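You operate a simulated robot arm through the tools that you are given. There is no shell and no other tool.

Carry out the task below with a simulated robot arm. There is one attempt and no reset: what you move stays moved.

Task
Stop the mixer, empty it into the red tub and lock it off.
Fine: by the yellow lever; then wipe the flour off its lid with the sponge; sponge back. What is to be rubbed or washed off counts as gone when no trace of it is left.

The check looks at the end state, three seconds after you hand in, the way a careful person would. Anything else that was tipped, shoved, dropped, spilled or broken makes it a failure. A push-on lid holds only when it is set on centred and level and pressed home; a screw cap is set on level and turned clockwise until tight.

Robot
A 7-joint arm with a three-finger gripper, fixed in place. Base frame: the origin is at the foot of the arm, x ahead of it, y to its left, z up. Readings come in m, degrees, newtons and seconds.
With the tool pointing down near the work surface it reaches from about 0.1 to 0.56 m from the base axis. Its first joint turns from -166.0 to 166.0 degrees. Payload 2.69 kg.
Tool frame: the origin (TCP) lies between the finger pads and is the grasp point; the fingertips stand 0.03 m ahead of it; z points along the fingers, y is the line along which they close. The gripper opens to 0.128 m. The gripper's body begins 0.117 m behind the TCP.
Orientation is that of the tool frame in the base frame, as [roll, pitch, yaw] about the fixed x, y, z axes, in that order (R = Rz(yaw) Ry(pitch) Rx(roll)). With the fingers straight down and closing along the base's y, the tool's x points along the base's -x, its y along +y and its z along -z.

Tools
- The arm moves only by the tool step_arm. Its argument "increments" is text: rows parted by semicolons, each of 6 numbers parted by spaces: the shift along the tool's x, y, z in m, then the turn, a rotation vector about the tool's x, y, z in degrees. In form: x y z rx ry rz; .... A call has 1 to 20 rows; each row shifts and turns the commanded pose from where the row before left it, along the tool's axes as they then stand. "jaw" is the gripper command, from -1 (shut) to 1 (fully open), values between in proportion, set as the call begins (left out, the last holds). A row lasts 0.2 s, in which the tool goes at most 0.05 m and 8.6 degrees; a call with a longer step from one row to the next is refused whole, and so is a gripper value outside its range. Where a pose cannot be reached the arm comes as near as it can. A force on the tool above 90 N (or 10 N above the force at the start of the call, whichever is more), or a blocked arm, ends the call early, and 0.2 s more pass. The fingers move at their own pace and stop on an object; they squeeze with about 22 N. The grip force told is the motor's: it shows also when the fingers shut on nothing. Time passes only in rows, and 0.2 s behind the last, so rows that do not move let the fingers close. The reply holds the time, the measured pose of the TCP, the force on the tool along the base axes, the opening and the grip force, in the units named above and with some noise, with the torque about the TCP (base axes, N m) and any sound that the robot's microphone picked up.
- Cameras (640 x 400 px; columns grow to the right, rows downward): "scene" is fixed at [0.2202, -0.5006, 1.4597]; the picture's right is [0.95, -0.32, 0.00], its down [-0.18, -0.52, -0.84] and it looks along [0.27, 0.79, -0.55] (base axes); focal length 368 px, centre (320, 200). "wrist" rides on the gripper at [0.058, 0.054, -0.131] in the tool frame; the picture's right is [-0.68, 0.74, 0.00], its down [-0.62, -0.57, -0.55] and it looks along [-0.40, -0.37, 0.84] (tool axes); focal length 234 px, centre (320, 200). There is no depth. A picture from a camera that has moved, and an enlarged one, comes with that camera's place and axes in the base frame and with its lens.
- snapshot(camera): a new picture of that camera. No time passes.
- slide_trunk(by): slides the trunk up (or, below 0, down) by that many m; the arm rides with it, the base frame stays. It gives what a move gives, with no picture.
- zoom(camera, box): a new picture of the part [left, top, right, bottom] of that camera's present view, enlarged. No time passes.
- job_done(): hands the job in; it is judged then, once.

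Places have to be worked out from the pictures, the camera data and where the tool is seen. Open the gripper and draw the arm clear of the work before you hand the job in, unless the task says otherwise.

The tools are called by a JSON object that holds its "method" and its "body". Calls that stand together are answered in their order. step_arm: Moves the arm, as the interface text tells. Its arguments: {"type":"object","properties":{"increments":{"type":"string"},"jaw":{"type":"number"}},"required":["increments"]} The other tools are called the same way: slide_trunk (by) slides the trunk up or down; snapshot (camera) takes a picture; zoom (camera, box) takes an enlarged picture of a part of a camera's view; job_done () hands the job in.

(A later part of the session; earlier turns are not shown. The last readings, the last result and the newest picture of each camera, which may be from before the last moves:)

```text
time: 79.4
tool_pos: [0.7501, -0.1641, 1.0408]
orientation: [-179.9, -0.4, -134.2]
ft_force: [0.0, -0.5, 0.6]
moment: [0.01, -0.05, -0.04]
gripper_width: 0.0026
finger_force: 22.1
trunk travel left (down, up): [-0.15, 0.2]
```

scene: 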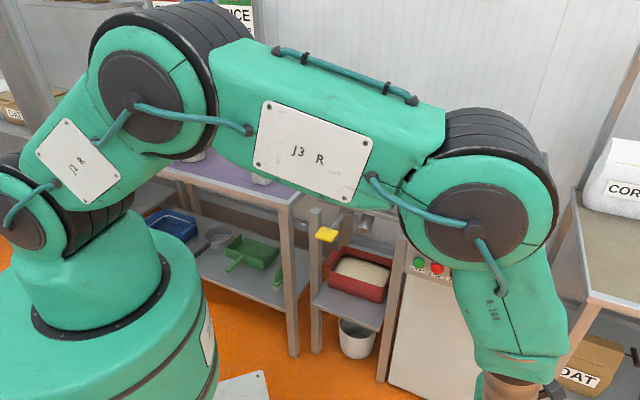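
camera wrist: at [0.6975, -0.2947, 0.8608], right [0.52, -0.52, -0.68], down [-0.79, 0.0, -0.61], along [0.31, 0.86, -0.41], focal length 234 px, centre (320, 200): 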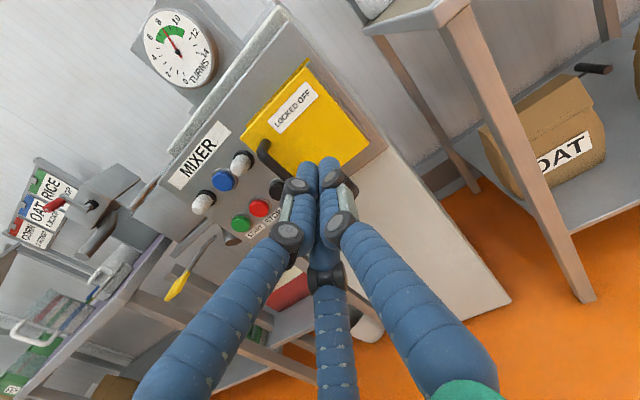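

Tool is pointing down again. Traversing left at z≈1.05–1.1 in front of the pan to view the sponge and the lid.

{"method": "step_arm", "body": {"increments": "-0.0075 0.0415 -0.0033 0 0 0;-0.0075 0.0415 -0.0033 0 0 0;-0.0075 0.0415 -0.0033 0 0 0;-0.0075 0.0415 -0.0033 0 0 0;-0.0075 0.0415 -0.0033 0 0 0;-0.0075 0.0415 -0.0033 0 0 0;-0.0075 0.0415 -0.0033 0 0 0;-0.0075 0.0415 -0.0033 0 0 0;-0.0075 0.0415 -0.0033 0 0 0;-0.0075 0.0415 -0.0033 0 0 0;-0.0075 0.0415 -0.0033 0 0 0;-0.0075 0.0415 -0.0033 0 0 0"}}

{"method": "snapshot", "body": {"camera": "wrist"}}

{"method": "snapshot", "body": {"camera": "scene"}}

```text
time: 82.0
tool_pos: [0.4567, 0.2485, 1.0788]
orientation: [179.9, -0.4, -134.2]
ft_force: [0.2, -0.3, -0.4]
moment: [0.04, 0.0, 0.0]
gripper_width: 0.0024
finger_force: 22.7
trunk travel left (down, up): [-0.15, 0.2]
```

```text
taken
camera wrist: at [0.3783, 0.246, 1.2117], right [-0.06, 1.0, -0.01], down [0.84, 0.05, 0.54], along [0.54, 0.03, -0.84], focal length 234 px, centre (320, 200)
```

wrist: 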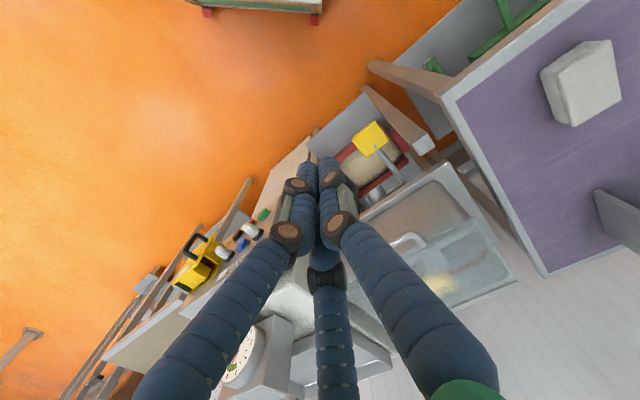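

```text
taken
```

scene: 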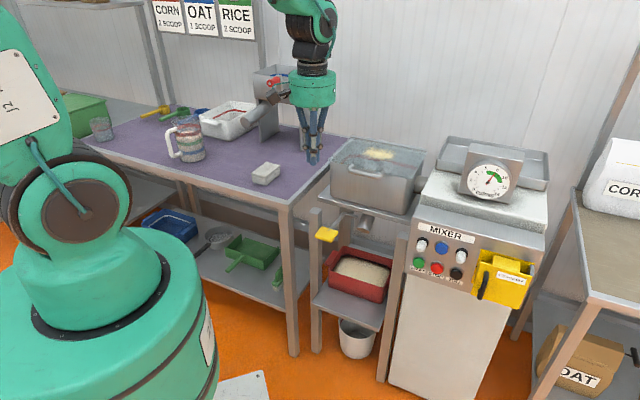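

Scene view is clear now: checking the closed flap, the tub, and the flour patch on the lid.

{"method": "zoom", "body": {"camera": "scene", "box": [440, 220, 560, 320]}}

{"method": "zoom", "body": {"camera": "scene", "box": [320, 130, 430, 200]}}

{"method": "zoom", "body": {"camera": "wrist", "box": [480, 20, 640, 140]}}

{"method": "zoom", "body": {"camera": "wrist", "box": [330, 150, 530, 320]}}

```text
4.00 times, centred on (500, 270) of scene
camera zoom: at [0.2202, -0.5006, 1.4597], right [0.95, -0.32, 0.0], down [-0.18, -0.52, -0.84], along [0.27, 0.79, -0.55], focal length 1471 px, centre (-400, -80)
```

zoom: 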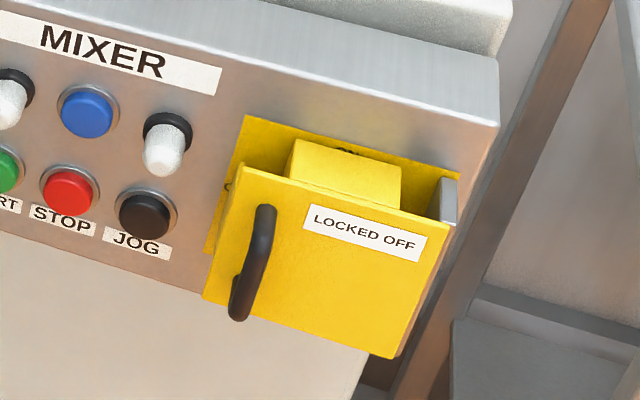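

```text
5.71 times, centred on (375, 165) of scene
camera zoom: at [0.2202, -0.5006, 1.4597], right [0.95, -0.32, 0.0], down [-0.18, -0.52, -0.84], along [0.27, 0.79, -0.55], focal length 2102 px, centre (6, 400)
```

zoom: 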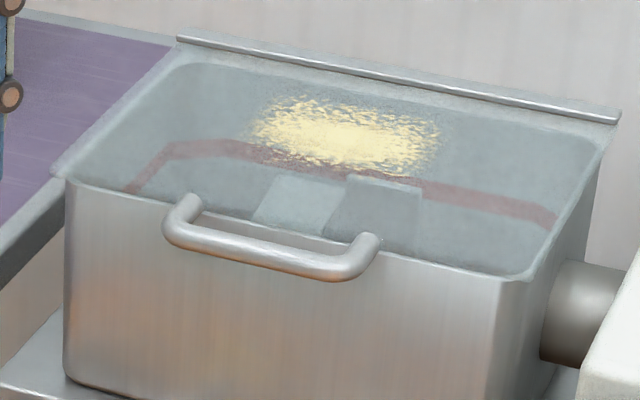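

```text
3.33 times, centred on (560, 80) of wrist
camera zoom: at [0.3783, 0.246, 1.2117], right [-0.06, 1.0, -0.01], down [0.84, 0.05, 0.54], along [0.54, 0.03, -0.84], focal length 781 px, centre (-480, 600)
```

zoom: 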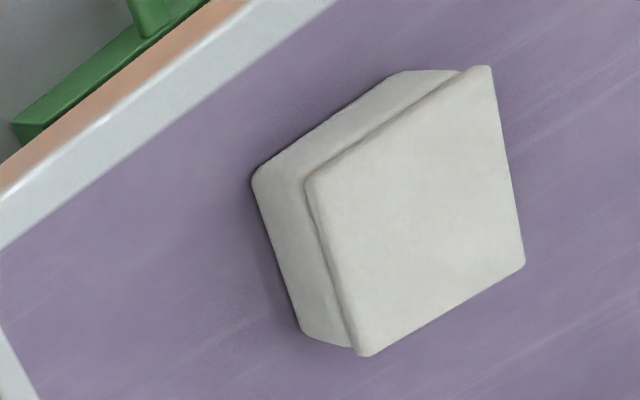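

```text
2.35 times, centred on (430, 235) of wrist
camera zoom: at [0.3783, 0.246, 1.2117], right [-0.06, 1.0, -0.01], down [0.84, 0.05, 0.54], along [0.54, 0.03, -0.84], focal length 551 px, centre (61, 118)
```

zoom: 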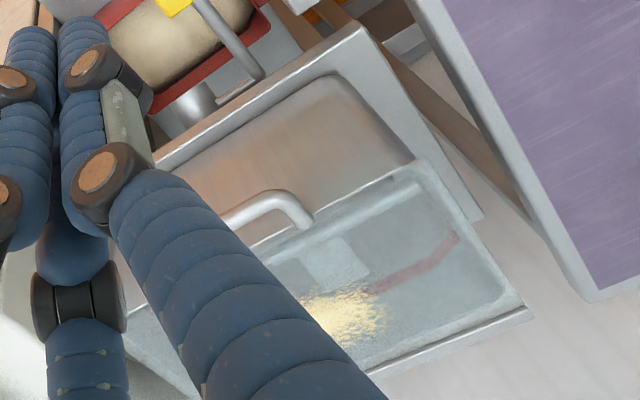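

The flap is fully closed ("LOCKED OFF" showing) and the pan looks empty. Sponge top is ~0.060 × 0.092 m centred at (u -0.158, v 0.723), top z≈0.85; flour is centred at about (u 0.19, v 0.90) on the lid at z≈0.905. I'll test reach above the flour, with an empty gripper, before picking up the sponge.

{"method": "step_arm", "body": {"increments": "-0.038 -0.0043 0 0 0 0;-0.038 -0.0043 0 0 0 0;-0.038 -0.0043 0 0 0 0;-0.038 -0.0043 0 0 0 0;-0.038 -0.0043 0 0 0 0;-0.038 -0.0043 0 0 0 0;-0.038 -0.0043 0 0 0 0;-0.038 -0.0043 0 0 0 0;-0.038 -0.0043 0 0 0 0;-0.038 -0.0043 0 0 0 0"}}

{"method": "snapshot", "body": {"camera": "wrist"}}

{"method": "snapshot", "body": {"camera": "scene"}}

```text
time: 84.2
tool_pos: [0.7527, 0.4936, 1.0763]
orientation: [-180.0, -0.5, -134.2]
ft_force: [-0.4, -0.4, -0.1]
moment: [0.02, -0.04, 0.0]
gripper_width: 0.0024
finger_force: 22.1
trunk travel left (down, up): [-0.15, 0.2]
```

```text
taken
camera wrist: at [0.6738, 0.49, 1.2082], right [-0.06, 1.0, -0.01], down [0.84, 0.05, 0.54], along [0.54, 0.03, -0.84], focal length 234 px, centre (320, 200)
```

wrist: 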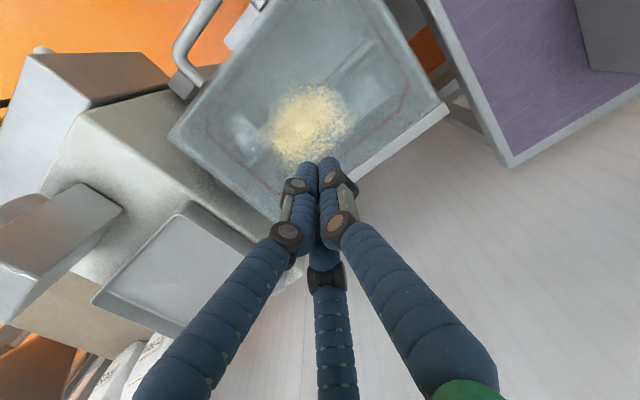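

```text
taken
```

scene: 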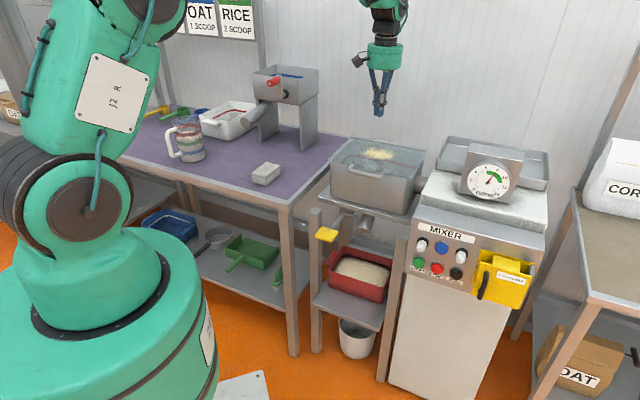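

Reach is fine at z=1.08. Zooming on the flour here, then testing reach lower (tips still 4 cm above the lid) and further out.

{"method": "zoom", "body": {"camera": "wrist", "box": [160, 0, 460, 200]}}

{"method": "step_arm", "body": {"increments": "-0.01 0 0.025 0 0 0;-0.01 0 0.025 0 0 0;-0.01 0 0.025 0 0 0;-0.01 0 0.025 0 0 0"}}

```text
2.00 times, centred on (310, 100) of wrist
camera zoom: at [0.6738, 0.49, 1.2082], right [-0.06, 1.0, -0.01], down [0.84, 0.05, 0.54], along [0.54, 0.03, -0.84], focal length 468 px, centre (340, 400)
```

zoom: 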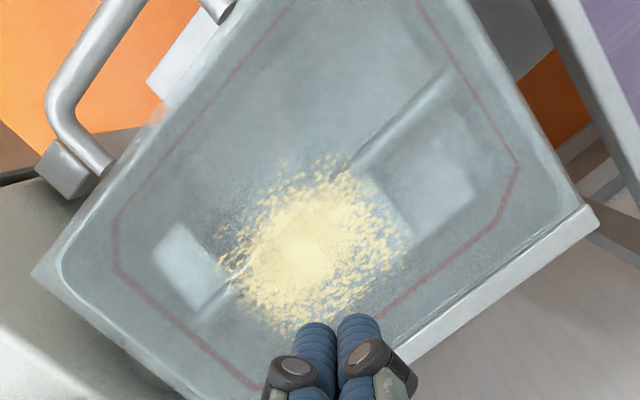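

```text
time: 85.2
tool_pos: [0.7805, 0.5197, 0.9775]
orientation: [180.0, -0.3, -134.2]
ft_force: [-0.1, -0.1, -0.1]
moment: [0.01, 0.0, 0.03]
gripper_width: 0.0021
finger_force: 22.1
trunk travel left (down, up): [-0.15, 0.2]
```

Reach is confirmed down to z≈0.98. Combining views puts the lid at z≈0.917 and the flour at u 0.146–0.245, v 0.825–0.91. Now over to the sponge with open jaws.

{"method": "step_arm", "body": {"increments": "0 0 -0.035 0 0 0;0 0 -0.035 0 0 0;0 0 -0.035 0 0 0;0.0218 0.038 0 0 0 0;0.0218 0.038 0 0 0 0;0.0218 0.038 0 0 0 0;0.0218 0.038 0 0 0 0;0.0218 0.038 0 0 0 0;0.0218 0.038 0 0 0 0;0.0218 0.038 0 0 0 0;0.0218 0.038 0 0 0 0;0.0218 0.038 0 0 0 0", "jaw": 1}}

{"method": "snapshot", "body": {"camera": "wrist"}}

{"method": "snapshot", "body": {"camera": "scene"}}

```text
time: 87.8
tool_pos: [0.3987, 0.617, 1.0826]
orientation: [-180.0, -0.4, -134.2]
ft_force: [0.3, 0.5, 0.2]
moment: [-0.03, 0.05, 0.0]
gripper_width: 0.1282
finger_force: 0.0
trunk travel left (down, up): [-0.15, 0.2]
```

```text
taken
camera wrist: at [0.3192, 0.6143, 1.2151], right [-0.06, 1.0, -0.01], down [0.84, 0.05, 0.54], along [0.54, 0.03, -0.84], focal length 234 px, centre (320, 200)
```

wrist: 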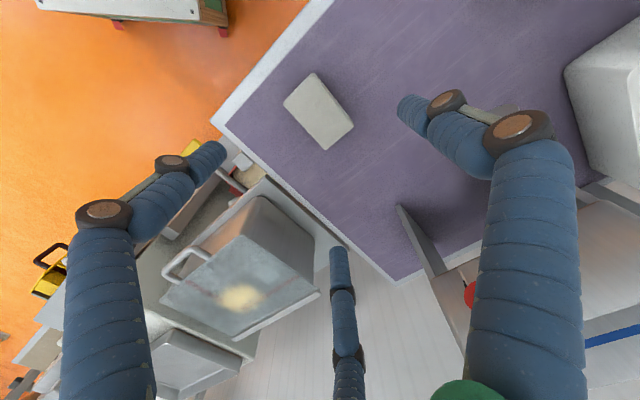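

```text
taken
```

scene: 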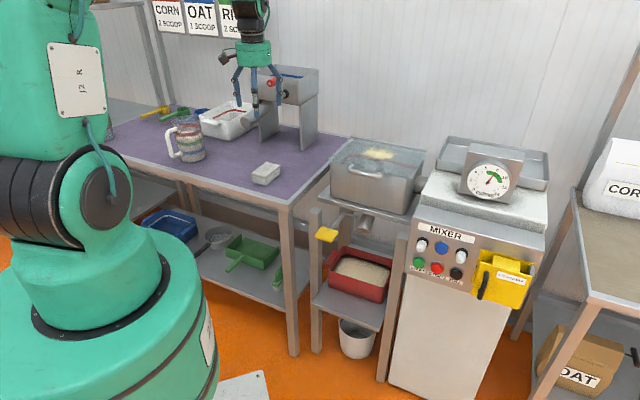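

The TCP is centred over the sponge (centre u≈-0.1545, v≈0.720, edges along u and v, which I'll use for putting it back). Descending so the tips end ~17 mm above the table.

{"method": "step_arm", "body": {"increments": "0 0 0.04 0 0 0;0 0 0.04 0 0 0;0 0 0.04 0 0 0;0 0 0.04 0 0 0;0 0 0.03 0 0 0;0 0 0.02 0 0 0;0 0 0.01 0 0 0"}}

{"method": "snapshot", "body": {"camera": "wrist"}}

{"method": "zoom", "body": {"camera": "scene", "box": [200, 60, 340, 200]}}

```text
time: 89.4
tool_pos: [0.3975, 0.6174, 0.8616]
orientation: [-180.0, -0.4, -134.3]
ft_force: [0.0, -0.8, 0.1]
moment: [0.03, -0.02, -0.04]
gripper_width: 0.1278
finger_force: 0.1
trunk travel left (down, up): [-0.15, 0.2]
```

```text
taken
camera wrist: at [0.3183, 0.6133, 0.9936], right [-0.06, 1.0, -0.01], down [0.84, 0.05, 0.54], along [0.54, 0.03, -0.84], focal length 234 px, centre (320, 200)
```

wrist: 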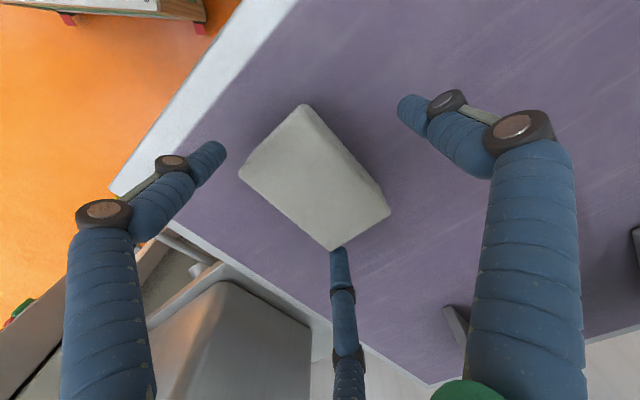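

```text
2.86 times, centred on (270, 130) of scene
camera zoom: at [0.2202, -0.5006, 1.4597], right [0.95, -0.32, 0.0], down [-0.18, -0.52, -0.84], along [0.27, 0.79, -0.55], focal length 1051 px, centre (463, 400)
```

zoom: 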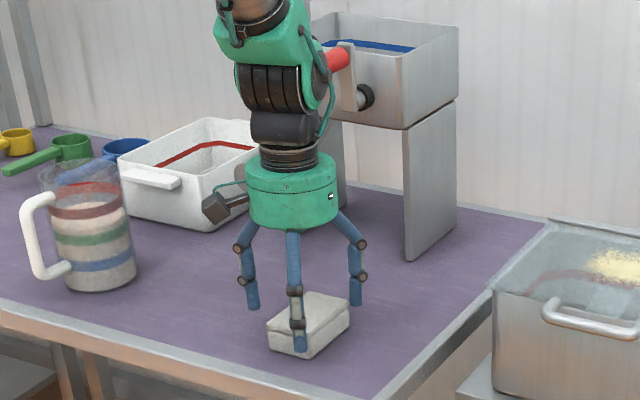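

Fingers surround the sponge cleanly. Closing on it.

{"method": "step_arm", "body": {"increments": "0 0 0 0 0 0;0 0 0 0 0 0;0 0 0 0 0 0;0 0 0 0 0 0", "jaw": -1}}

{"method": "snapshot", "body": {"camera": "wrist"}}

{"method": "zoom", "body": {"camera": "scene", "box": [200, 60, 340, 200]}}

```text
time: 90.4
tool_pos: [0.3965, 0.616, 0.8631]
orientation: [180.0, -0.4, -134.2]
ft_force: [1.3, 0.1, 4.7]
moment: [-0.09, -0.09, 0.05]
gripper_width: 0.1103
finger_force: 21.3
trunk travel left (down, up): [-0.15, 0.2]
```

```text
taken
camera wrist: at [0.3184, 0.6135, 0.9942], right [-0.06, 1.0, -0.01], down [0.84, 0.05, 0.54], along [0.54, 0.03, -0.84], focal length 234 px, centre (320, 200)
```

wrist: 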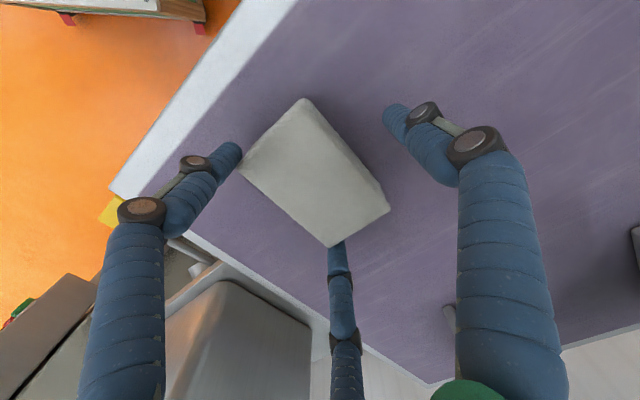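

```text
2.86 times, centred on (270, 130) of scene
camera zoom: at [0.2202, -0.5006, 1.4597], right [0.95, -0.32, 0.0], down [-0.18, -0.52, -0.84], along [0.27, 0.79, -0.55], focal length 1051 px, centre (463, 400)
```

zoom: 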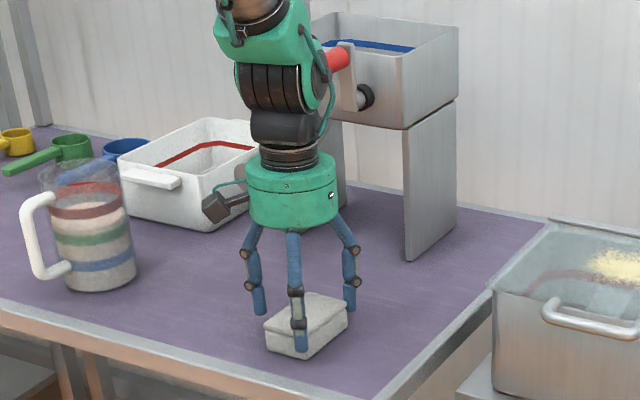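

The width stopped at 0.110: the gripper really closes three fingers radially and two of them caught the sponge's ends. I'll reopen, rise, and turn 90° so one finger meets an end and the other two meet the long sides.

{"method": "step_arm", "body": {"increments": "0 0 0 0 0 0;0 0 -0.03 0 0 0;0 0 -0.04 0 0 0;0 0 -0.04 0 0 0;0 0 0 0 0 8.2;0 0 0 0 0 8.2;0 0 0 0 0 8.2;0 0 0 0 0 8.2;0 0 0 0 0 8.2;0 0 0 0 0 8.2;0 0 0 0 0 8.2;0 0 0 0 0 8.2;0 0 0 0 0 8.2;0 0 0 0 0 8.2;0 0 0 0 0 8.0", "jaw": 1}}

{"method": "snapshot", "body": {"camera": "wrist"}}

{"method": "zoom", "body": {"camera": "scene", "box": [200, 60, 340, 200]}}

```text
time: 93.6
tool_pos: [0.3969, 0.6163, 0.973]
orientation: [-179.6, -0.1, 135.7]
ft_force: [-0.1, 0.5, 0.8]
moment: [0.01, -0.02, 0.01]
gripper_width: 0.1279
finger_force: 0.0
trunk travel left (down, up): [-0.15, 0.2]
```

```text
taken
camera wrist: at [0.3937, 0.6977, 1.1039], right [1.0, 0.05, -0.01], down [0.05, -0.83, 0.55], along [0.03, -0.55, -0.83], focal length 234 px, centre (320, 200)
```

wrist: 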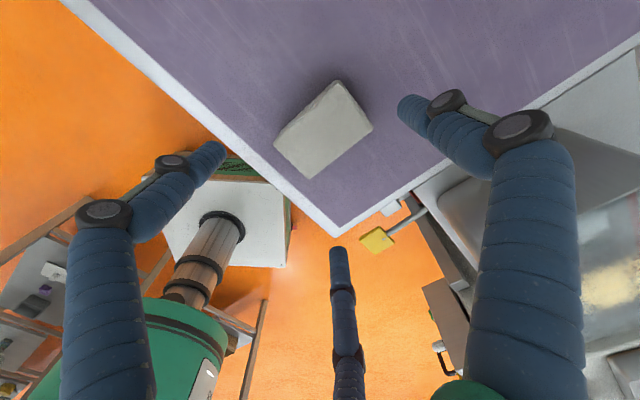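

```text
2.86 times, centred on (270, 130) of scene
camera zoom: at [0.2202, -0.5006, 1.4597], right [0.95, -0.32, 0.0], down [-0.18, -0.52, -0.84], along [0.27, 0.79, -0.55], focal length 1051 px, centre (463, 400)
```

zoom: 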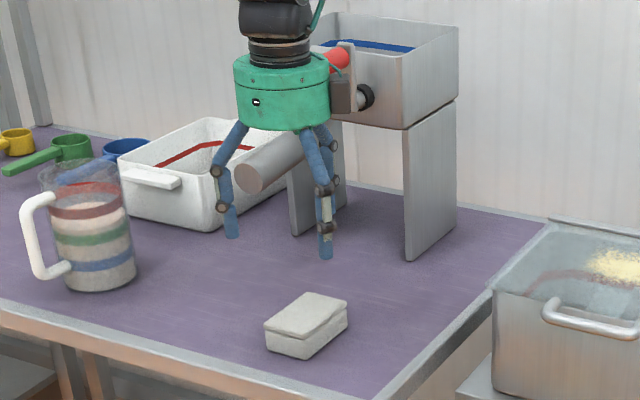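

Sponge is unmoved (centre ≈ -0.153, 0.719). I'll shift 1 cm along its length so all three fingers meet it together, then descend.

{"method": "step_arm", "body": {"increments": "-0.002 0.0116 0 0 0 0;0 0 0.035 0 0 0;0 0 0.035 0 0 0;0 0 0.025 0 0 0;0 0 0.016 0 0 0"}}

{"method": "step_arm", "body": {"increments": "0 0 0 0 0 0;0 0 0 0 0 0;0 0 0 0 0 0;0 0 0 0 0 0", "jaw": -1}}

{"method": "snapshot", "body": {"camera": "wrist"}}

{"method": "zoom", "body": {"camera": "scene", "box": [200, 60, 340, 200]}}

```text
time: 94.8
tool_pos: [0.408, 0.6237, 0.86]
orientation: [-179.5, 0.0, 135.7]
ft_force: [0.4, -0.4, -0.2]
moment: [-0.02, 0.0, 0.01]
gripper_width: 0.1279
finger_force: 0.1
trunk travel left (down, up): [-0.15, 0.2]
```

```text
time: 95.8
tool_pos: [0.4079, 0.6241, 0.8621]
orientation: [-179.6, 0.0, 135.7]
ft_force: [0.9, -0.1, -0.7]
moment: [-0.04, -0.02, 0.01]
gripper_width: 0.0702
finger_force: 22.3
trunk travel left (down, up): [-0.15, 0.2]
```

```text
taken
camera wrist: at [0.4031, 0.7044, 0.9928], right [1.0, 0.06, -0.01], down [0.05, -0.83, 0.55], along [0.03, -0.55, -0.83], focal length 234 px, centre (320, 200)
```

wrist: 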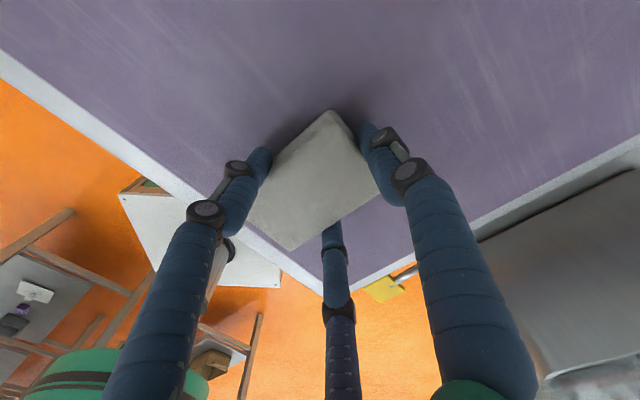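

```text
2.86 times, centred on (270, 130) of scene
camera zoom: at [0.2202, -0.5006, 1.4597], right [0.95, -0.32, 0.0], down [-0.18, -0.52, -0.84], along [0.27, 0.79, -0.55], focal length 1051 px, centre (463, 400)
```

zoom: 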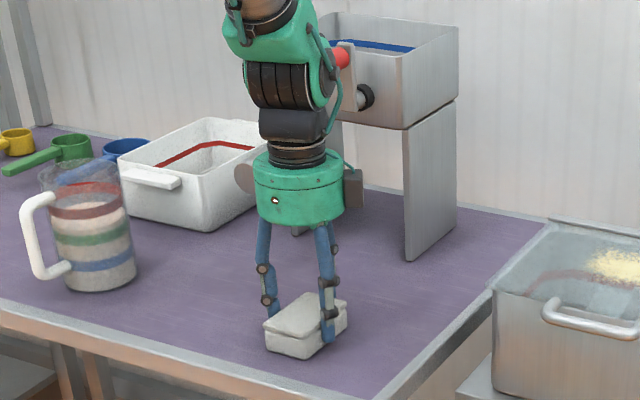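

All three fingers now hold the sponge (width 0.070, 22 N). Noting this pose (0.408, 0.624, 0.862, yaw 135.7) for returning it; lifting.

{"method": "step_arm", "body": {"increments": "0 0 -0.02 0 0 0;0 0 -0.04 0 0 0;0 0 -0.04 0 0 0;0 0 -0.04 0 0 0;0 0 -0.04 0 0 0"}}

{"method": "snapshot", "body": {"camera": "wrist"}}

{"method": "zoom", "body": {"camera": "scene", "box": [200, 30, 340, 190]}}

```text
time: 97.0
tool_pos: [0.4082, 0.625, 1.0409]
orientation: [-179.5, 0.0, 135.7]
ft_force: [0.2, 0.3, -0.1]
moment: [0.01, -0.02, 0.01]
gripper_width: 0.0699
finger_force: 21.9
trunk travel left (down, up): [-0.15, 0.2]
```

```text
taken
camera wrist: at [0.403, 0.7057, 1.1726], right [1.0, 0.06, -0.01], down [0.05, -0.83, 0.55], along [0.03, -0.55, -0.83], focal length 234 px, centre (320, 200)
```

wrist: 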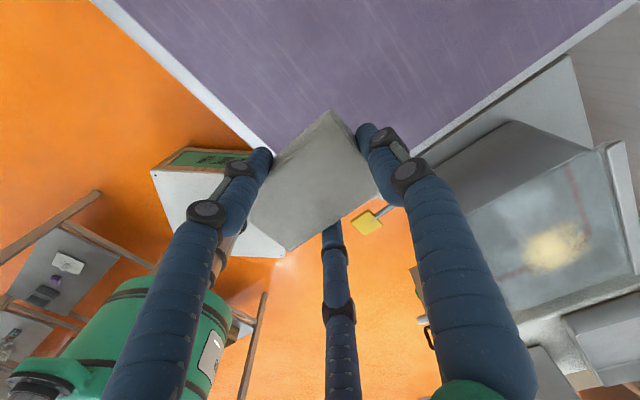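

```text
2.50 times, centred on (270, 110) of scene
camera zoom: at [0.2202, -0.5006, 1.4597], right [0.95, -0.32, 0.0], down [-0.18, -0.52, -0.84], along [0.27, 0.79, -0.55], focal length 920 px, centre (445, 425)
```

zoom: 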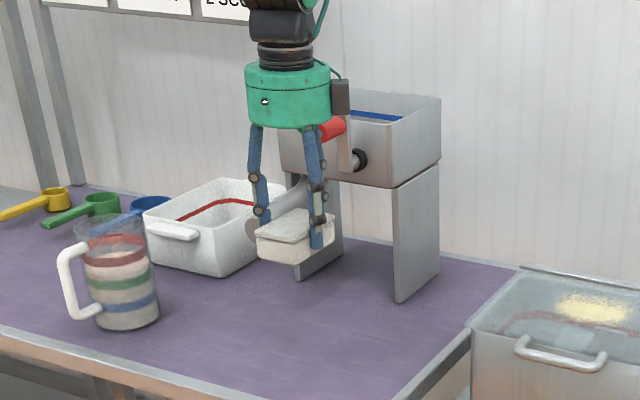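

Sponge is held level. Carrying it over the lid at z 1.04, well above the lid handle.

{"method": "step_arm", "body": {"increments": "-0.041 0 0 0 0 0;-0.041 0 0 0 0 0;-0.041 0 0 0 0 0;-0.041 0 0 0 0 0;-0.041 0 0 0 0 0;-0.041 0 0 0 0 0;-0.041 0 0 0 0 0;0 0.037 0 0 0 0;0 0.037 0 0 0 0;0 0.037 0 0 0 0;0 0.036 0 0 0 0"}}

{"method": "snapshot", "body": {"camera": "wrist"}}

{"method": "zoom", "body": {"camera": "scene", "box": [300, 60, 440, 210]}}

```text
time: 99.4
tool_pos: [0.7161, 0.5291, 1.0411]
orientation: [-179.5, 0.1, 135.8]
ft_force: [-0.1, 0.3, -1.3]
moment: [0.04, -0.01, -0.02]
gripper_width: 0.07
finger_force: 22.0
trunk travel left (down, up): [-0.15, 0.2]
```

```text
taken
camera wrist: at [0.7119, 0.61, 1.1719], right [1.0, 0.06, -0.01], down [0.05, -0.83, 0.55], along [0.03, -0.55, -0.83], focal length 234 px, centre (320, 200)
```

wrist: 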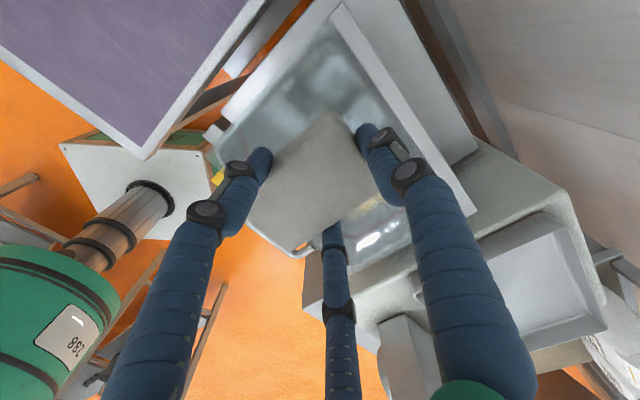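

```text
2.67 times, centred on (370, 135) of scene
camera zoom: at [0.2202, -0.5006, 1.4597], right [0.95, -0.32, 0.0], down [-0.18, -0.52, -0.84], along [0.27, 0.79, -0.55], focal length 981 px, centre (187, 373)
```

zoom: 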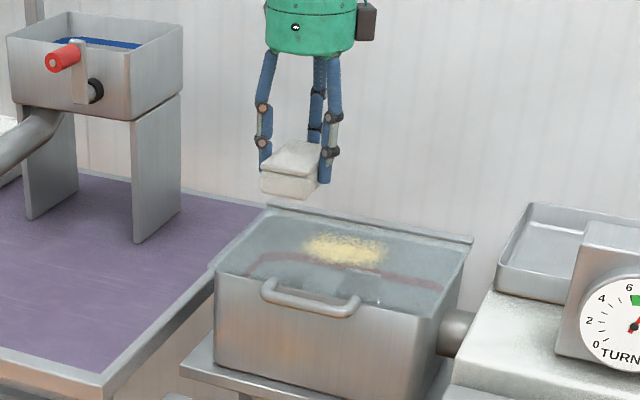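

Above the lid at u 0.132, v 0.88. Lowering to about 8 mm above the expected contact, then creeping.

{"method": "step_arm", "body": {"increments": "0 0 0.03 0 0 0;0 0 0.03 0 0 0;0 0 0.008 0 0 0;0 0 0.003 0 0 0;0 0 0.003 0 0 0"}}

{"method": "zoom", "body": {"camera": "scene", "box": [310, 90, 430, 210]}}

```text
time: 100.6
tool_pos: [0.7157, 0.5292, 0.9668]
orientation: [-179.5, 0.1, 135.8]
ft_force: [0.0, -0.3, 2.0]
moment: [0.08, -0.06, -0.02]
gripper_width: 0.0699
finger_force: 22.0
trunk travel left (down, up): [-0.15, 0.2]
```

```text
3.33 times, centred on (370, 150) of scene
camera zoom: at [0.2202, -0.5006, 1.4597], right [0.95, -0.32, 0.0], down [-0.18, -0.52, -0.84], along [0.27, 0.79, -0.55], focal length 1226 px, centre (153, 367)
```

zoom: 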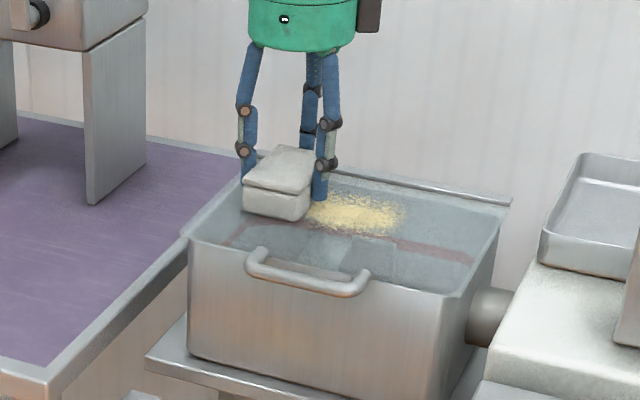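

Light contact (2 N) at z 0.967. Pressing 3–4 mm more and checking the force.

{"method": "step_arm", "body": {"increments": "0 0 0.002 0 0 0;0 0 0.002 0 0 0;0 0 0 0 0 0"}}

```text
time: 101.4
tool_pos: [0.7156, 0.5286, 0.9659]
orientation: [-179.9, 0.0, 135.8]
ft_force: [-0.4, -0.1, 28.8]
moment: [-0.27, 0.36, -0.03]
gripper_width: 0.0701
finger_force: 22.2
trunk travel left (down, up): [-0.15, 0.2]
```

About 29 N, a bit firm; I'll ease 1.5 mm and make the first stroke to the right across the flour.

{"method": "step_arm", "body": {"increments": "0 0 -0.0015 0 0 0;-0.015 0 0 0 0 0;-0.02 0 0 0 0 0;-0.02 0 0 0 0 0;-0.02 0 0 0 0 0;-0.02 0 0 0 0 0;-0.02 0 0 0 0 0;-0.01 0 0 0 0 0"}}

{"method": "zoom", "body": {"camera": "scene", "box": [310, 90, 430, 210]}}

{"method": "snapshot", "body": {"camera": "wrist"}}

```text
time: 103.2
tool_pos: [0.8033, 0.4419, 0.9651]
orientation: [-179.6, 0.1, 135.8]
ft_force: [-7.3, 6.8, 25.8]
moment: [-0.01, 0.57, -0.22]
gripper_width: 0.07
finger_force: 22.7
trunk travel left (down, up): [-0.15, 0.2]
```

```text
3.33 times, centred on (370, 150) of scene
camera zoom: at [0.2202, -0.5006, 1.4597], right [0.95, -0.32, 0.0], down [-0.18, -0.52, -0.84], along [0.27, 0.79, -0.55], focal length 1226 px, centre (153, 367)
```

zoom: 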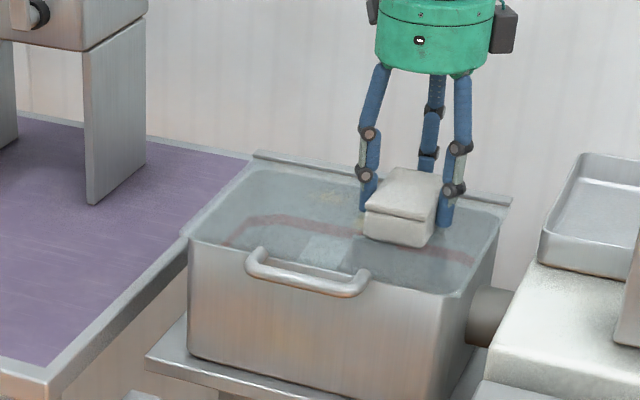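

```text
taken
camera wrist: at [0.7996, 0.5225, 1.0967], right [1.0, 0.06, 0.0], down [0.05, -0.83, 0.55], along [0.03, -0.55, -0.83], focal length 234 px, centre (320, 200)
```

wrist: 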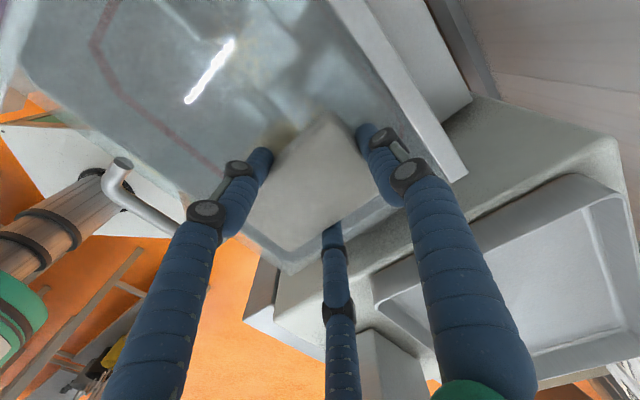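

One stroke took nearly everything. A faint trace remains toward the back around u 0.166, v 0.905; shifting 2 cm back and sweeping left.

{"method": "step_arm", "body": {"increments": "0 0.01 -0.0005 0 0 0;0 0.012 0 0 0 0;0.02 0 0 0 0 0;0.02 0 0 0 0 0;0.02 0 0 0 0 0;0.02 0 0 0 0 0;0.02 0 0 0 0 0;0.02 0 0 0 0 0;0.01 0 0 0 0 0"}}

{"method": "zoom", "body": {"camera": "scene", "box": [310, 90, 430, 210]}}

{"method": "snapshot", "body": {"camera": "wrist"}}

```text
time: 105.2
tool_pos: [0.7264, 0.549, 0.9656]
orientation: [-179.8, 0.0, 135.8]
ft_force: [2.9, -3.4, 23.4]
moment: [-0.38, 0.1, 0.11]
gripper_width: 0.0701
finger_force: 22.2
trunk travel left (down, up): [-0.15, 0.2]
```

```text
3.33 times, centred on (370, 150) of scene
camera zoom: at [0.2202, -0.5006, 1.4597], right [0.95, -0.32, 0.0], down [-0.18, -0.52, -0.84], along [0.27, 0.79, -0.55], focal length 1226 px, centre (153, 367)
```

zoom: 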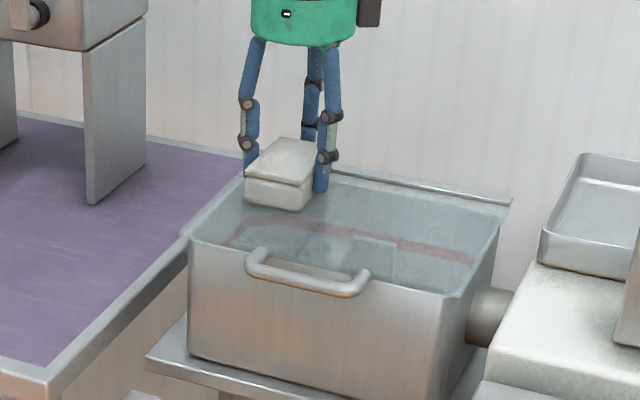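

```text
taken
camera wrist: at [0.7225, 0.6297, 1.0961], right [1.0, 0.06, 0.0], down [0.05, -0.83, 0.55], along [0.03, -0.55, -0.83], focal length 234 px, centre (320, 200)
```

wrist: 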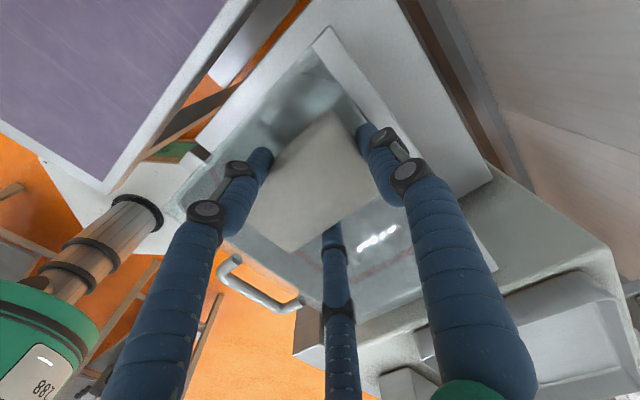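

The lid looks clean from here. To be thorough I'll make another pass over the front part and one more over the middle.

{"method": "step_arm", "body": {"increments": "0 -0.02 0 0 0 0;0 -0.02 0 0 0 0;-0.02 0 0 0 0 0;-0.02 0 0 0 0 0;-0.02 0 0 0 0 0;-0.02 0 0 0 0 0;-0.02 0 0 0 0 0;-0.02 0 0 0 0 0;-0.015 0 0 0 0 0;0 0.025 0 0 0 0;0.02 0 0 0 0 0;0.02 0 0 0 0 0;0.02 0 0 0 0 0;0.02 0 0 0 0 0;0.02 0 0 0 0 0;0.02 0 0 0 0 0;0.015 0 0 0 0 0"}}

{"method": "step_arm", "body": {"increments": "0 0 -0.02 0 0 0;0 0 -0.03 0 0 0;0.02 -0.03 -0.02 0 0 0;0.03 -0.03 0 0 0 0;0.04 -0.02 0 0 0 0;0.04 0 0 0 0 0;0.04 0 0 0 0 0"}}

{"method": "zoom", "body": {"camera": "scene", "box": [320, 130, 430, 200]}}

{"method": "snapshot", "body": {"camera": "wrist"}}

```text
time: 108.8
tool_pos: [0.716, 0.5384, 0.9654]
orientation: [-179.6, 0.0, 135.8]
ft_force: [-1.6, 1.4, 7.0]
moment: [-0.01, 0.14, 0.04]
gripper_width: 0.0696
finger_force: 21.9
trunk travel left (down, up): [-0.15, 0.2]
```

```text
time: 110.4
tool_pos: [0.5397, 0.599, 1.0346]
orientation: [-179.5, -0.1, 135.7]
ft_force: [-0.1, 0.4, -1.3]
moment: [0.02, -0.05, 0.01]
gripper_width: 0.0698
finger_force: 21.7
trunk travel left (down, up): [-0.15, 0.2]
```

```text
5.71 times, centred on (375, 165) of scene
camera zoom: at [0.2202, -0.5006, 1.4597], right [0.95, -0.32, 0.0], down [-0.18, -0.52, -0.84], along [0.27, 0.79, -0.55], focal length 2102 px, centre (6, 400)
```

zoom: 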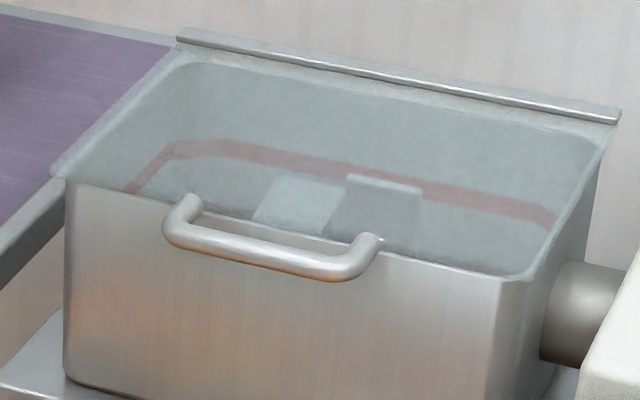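

```text
taken
camera wrist: at [0.5347, 0.6802, 1.1654], right [1.0, 0.06, -0.01], down [0.05, -0.83, 0.55], along [0.03, -0.55, -0.83], focal length 234 px, centre (320, 200)
```

wrist: 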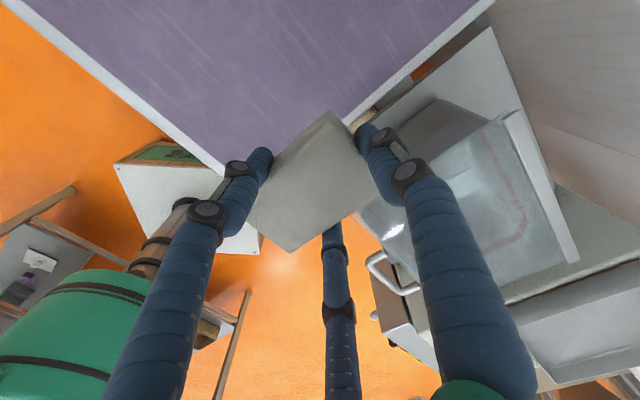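

The lid looks clean. A tighter zoom to check for any remaining trace before taking the sponge back.

{"method": "zoom", "body": {"camera": "scene", "box": [345, 138, 405, 174]}}

{"method": "zoom", "body": {"camera": "wrist", "box": [360, 80, 580, 280]}}

```text
10.67 times, centred on (375, 156) of scene
camera zoom: at [0.2202, -0.5006, 1.4597], right [0.95, -0.32, 0.0], down [-0.18, -0.52, -0.84], along [0.27, 0.79, -0.55], focal length 3924 px, centre (-267, 669)
```

zoom: 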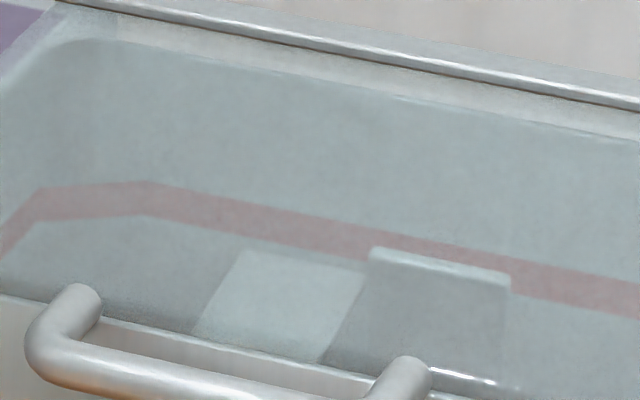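

```text
2.00 times, centred on (470, 180) of wrist
camera zoom: at [0.5347, 0.6802, 1.1654], right [1.0, 0.06, -0.01], down [0.05, -0.83, 0.55], along [0.03, -0.55, -0.83], focal length 468 px, centre (20, 240)
```

zoom: 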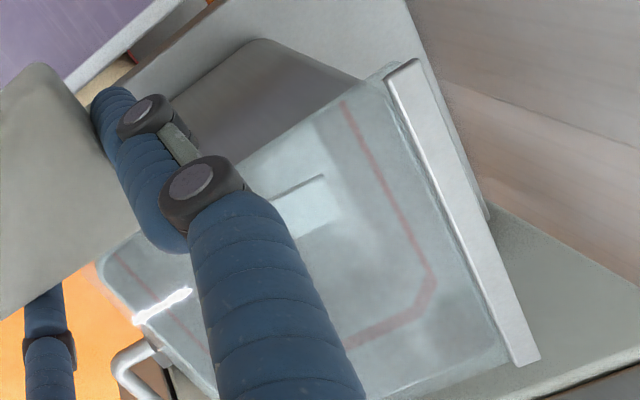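

The lid is clean. Returning the sponge to its recorded spot (0.408, 0.624).

{"method": "step_arm", "body": {"increments": "0.0373 -0.0247 0 0 0 0;0.0373 -0.0247 0 0 0 0;0.0372 -0.0247 0 0 0 0;0 0 0 0 0 0"}}

```text
time: 111.4
tool_pos: [0.4062, 0.6241, 1.0367]
orientation: [-179.5, 0.2, 135.7]
ft_force: [-0.7, 0.7, -0.2]
moment: [0.0, -0.07, 0.01]
gripper_width: 0.0697
finger_force: 22.1
trunk travel left (down, up): [-0.15, 0.2]
```

Over the spot within 2 mm. Descending and slowing near the table.

{"method": "step_arm", "body": {"increments": "-0.0011 0.001 0.04 0 0 0;0 0 0.04 0 0 0;0 0 0.04 0 0 0;0 0 0.03 0 0 0;0 0 0.015 0 0 0;0 0 0.005 0 0 0;0 0 0.002 0 0 0"}}

{"method": "zoom", "body": {"camera": "scene", "box": [200, 60, 340, 200]}}

```text
time: 113.0
tool_pos: [0.4082, 0.6228, 0.863]
orientation: [-179.6, 0.1, 135.7]
ft_force: [0.1, 1.2, -0.6]
moment: [-0.04, 0.01, 0.0]
gripper_width: 0.0698
finger_force: 22.0
trunk travel left (down, up): [-0.15, 0.2]
```

```text
2.86 times, centred on (270, 130) of scene
camera zoom: at [0.2202, -0.5006, 1.4597], right [0.95, -0.32, 0.0], down [-0.18, -0.52, -0.84], along [0.27, 0.79, -0.55], focal length 1051 px, centre (463, 400)
```

zoom: 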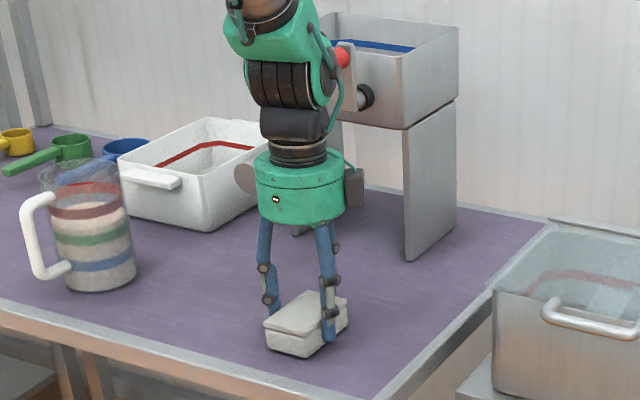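

At the pickup height with no contact force yet; easing down 2 mm until the table is felt.

{"method": "step_arm", "body": {"increments": "0 0 0.001 0 0 0;0 0 0.001 0 0 0;0 0 0 0 0 0"}}

```text
time: 113.8
tool_pos: [0.4065, 0.6229, 0.8623]
orientation: [-179.6, 0.0, 135.8]
ft_force: [-0.1, -0.6, -0.3]
moment: [0.01, 0.02, 0.0]
gripper_width: 0.0697
finger_force: 21.6
trunk travel left (down, up): [-0.15, 0.2]
```

Still no contact; two more millimetres.

{"method": "step_arm", "body": {"increments": "0 0 0.001 0 0 0;0 0 0.001 0 0 0;0 0 0 0 0 0"}}

```text
time: 114.6
tool_pos: [0.4085, 0.6239, 0.8596]
orientation: [-179.6, 0.0, 135.8]
ft_force: [-0.5, -0.2, 7.1]
moment: [0.03, 0.03, -0.06]
gripper_width: 0.0698
finger_force: 21.7
trunk travel left (down, up): [-0.15, 0.2]
```

Contact (7 N) at z 0.860. Opening the fingers and rising straight up.

{"method": "step_arm", "body": {"increments": "0 0 0 0 0 0;0 0 0 0 0 0;0 0 0 0 0 0", "jaw": 1}}

{"method": "step_arm", "body": {"increments": "0 0 -0.03 0 0 0;0 0 -0.04 0 0 0;0 0 -0.04 0 0 0;0 0 -0.04 0 0 0;0 0 -0.04 0 0 0"}}

{"method": "snapshot", "body": {"camera": "wrist"}}

{"method": "snapshot", "body": {"camera": "scene"}}

{"method": "zoom", "body": {"camera": "scene", "box": [140, 60, 340, 210]}}

```text
time: 115.4
tool_pos: [0.4085, 0.624, 0.8592]
orientation: [-179.7, -0.1, 135.8]
ft_force: [0.3, 1.2, -0.9]
moment: [0.01, -0.02, -0.04]
gripper_width: 0.1282
finger_force: 0.0
trunk travel left (down, up): [-0.15, 0.2]
```

```text
time: 116.6
tool_pos: [0.4078, 0.624, 1.0492]
orientation: [-179.6, 0.0, 135.9]
ft_force: [-0.1, 0.4, 0.3]
moment: [-0.03, -0.02, 0.01]
gripper_width: 0.128
finger_force: 0.0
trunk travel left (down, up): [-0.15, 0.2]
```

```text
taken
camera wrist: at [0.4045, 0.7055, 1.1795], right [1.0, 0.06, -0.01], down [0.05, -0.83, 0.55], along [0.03, -0.55, -0.83], focal length 234 px, centre (320, 200)
```

wrist: 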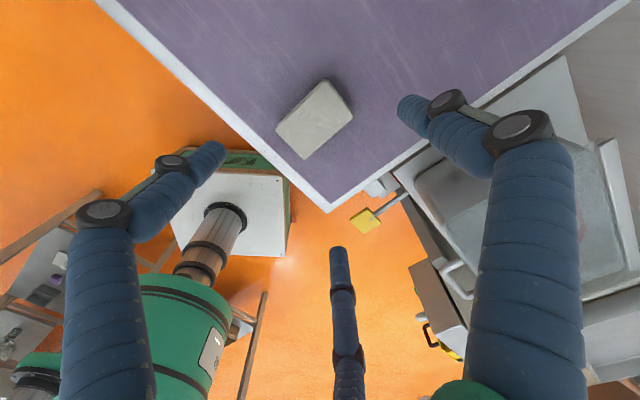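

```text
taken
```

scene: 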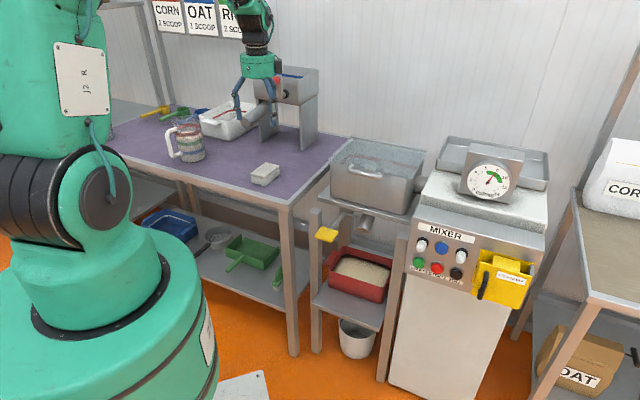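

```text
2.67 times, centred on (240, 135) of scene
camera zoom: at [0.2202, -0.5006, 1.4597], right [0.95, -0.32, 0.0], down [-0.18, -0.52, -0.84], along [0.27, 0.79, -0.55], focal length 981 px, centre (533, 373)
```

zoom: 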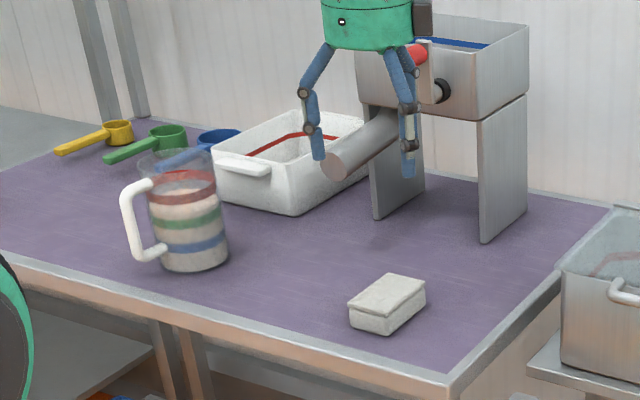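

The sponge is back where it was (within ~2 mm). Drawing the arm back, clear of table and mixer, and then checking everything.

{"method": "step_arm", "body": {"increments": "0 -0.04 -0.01 0 0 0;0 -0.04 -0.01 0 0 0;0 -0.04 -0.01 0 0 0;0 -0.04 -0.01 0 0 0;0 -0.04 -0.01 0 0 0;0 -0.04 -0.01 0 0 0;-0.03 -0.02 -0.01 0 0 0;-0.04 0 -0.01 0 0 0;-0.04 0 -0.01 0 0 0;-0.04 0 -0.01 0 0 0"}}

{"method": "snapshot", "body": {"camera": "scene"}}

{"method": "zoom", "body": {"camera": "scene", "box": [400, 200, 580, 330]}}

{"method": "zoom", "body": {"camera": "scene", "box": [300, 120, 430, 370]}}

{"method": "zoom", "body": {"camera": "scene", "box": [440, 130, 550, 200]}}

```text
time: 118.8
tool_pos: [0.3369, 0.3335, 1.1517]
orientation: [-179.7, 0.0, 135.9]
ft_force: [0.5, 0.7, 0.3]
moment: [-0.03, 0.03, 0.0]
gripper_width: 0.1283
finger_force: 0.0
trunk travel left (down, up): [-0.15, 0.2]
```

```text
taken
```

scene: 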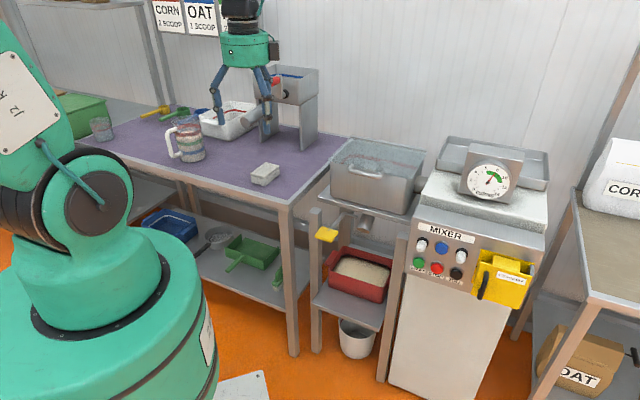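

```text
3.08 times, centred on (490, 265) of scene
camera zoom: at [0.2202, -0.5006, 1.4597], right [0.95, -0.32, 0.0], down [-0.18, -0.52, -0.84], along [0.27, 0.79, -0.55], focal length 1132 px, centre (-203, 0)
```

zoom: 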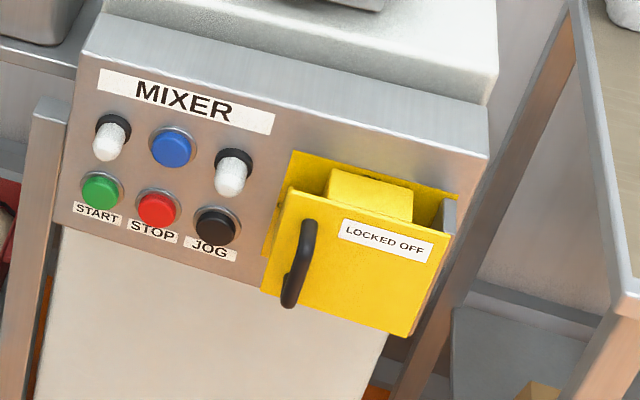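

```text
1.60 times, centred on (365, 245) of scene
camera zoom: at [0.2202, -0.5006, 1.4597], right [0.95, -0.32, 0.0], down [-0.18, -0.52, -0.84], along [0.27, 0.79, -0.55], focal length 588 px, centre (248, 128)
```

zoom: 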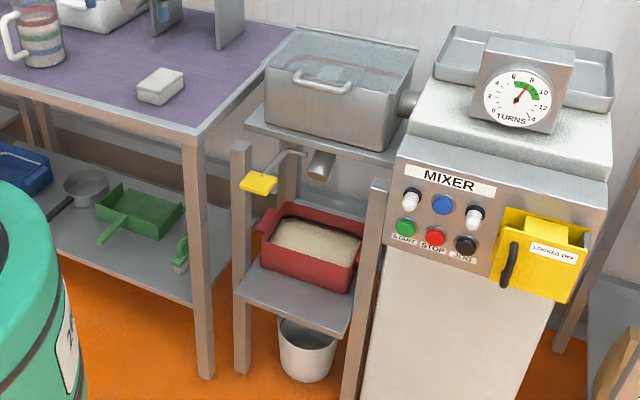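

```text
5.71 times, centred on (495, 165) of scene
camera zoom: at [0.2202, -0.5006, 1.4597], right [0.95, -0.32, 0.0], down [-0.18, -0.52, -0.84], along [0.27, 0.79, -0.55], focal length 2102 px, centre (-680, 400)
```

zoom: 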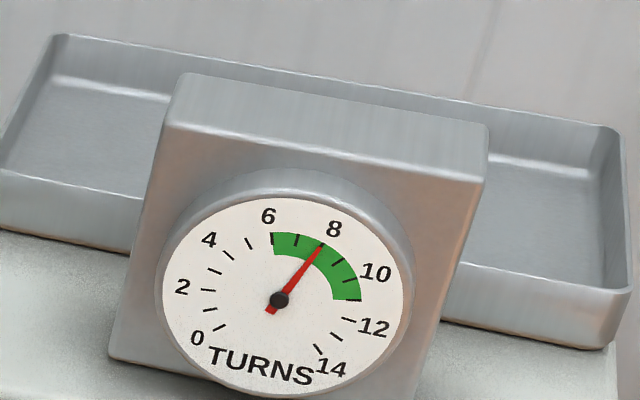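

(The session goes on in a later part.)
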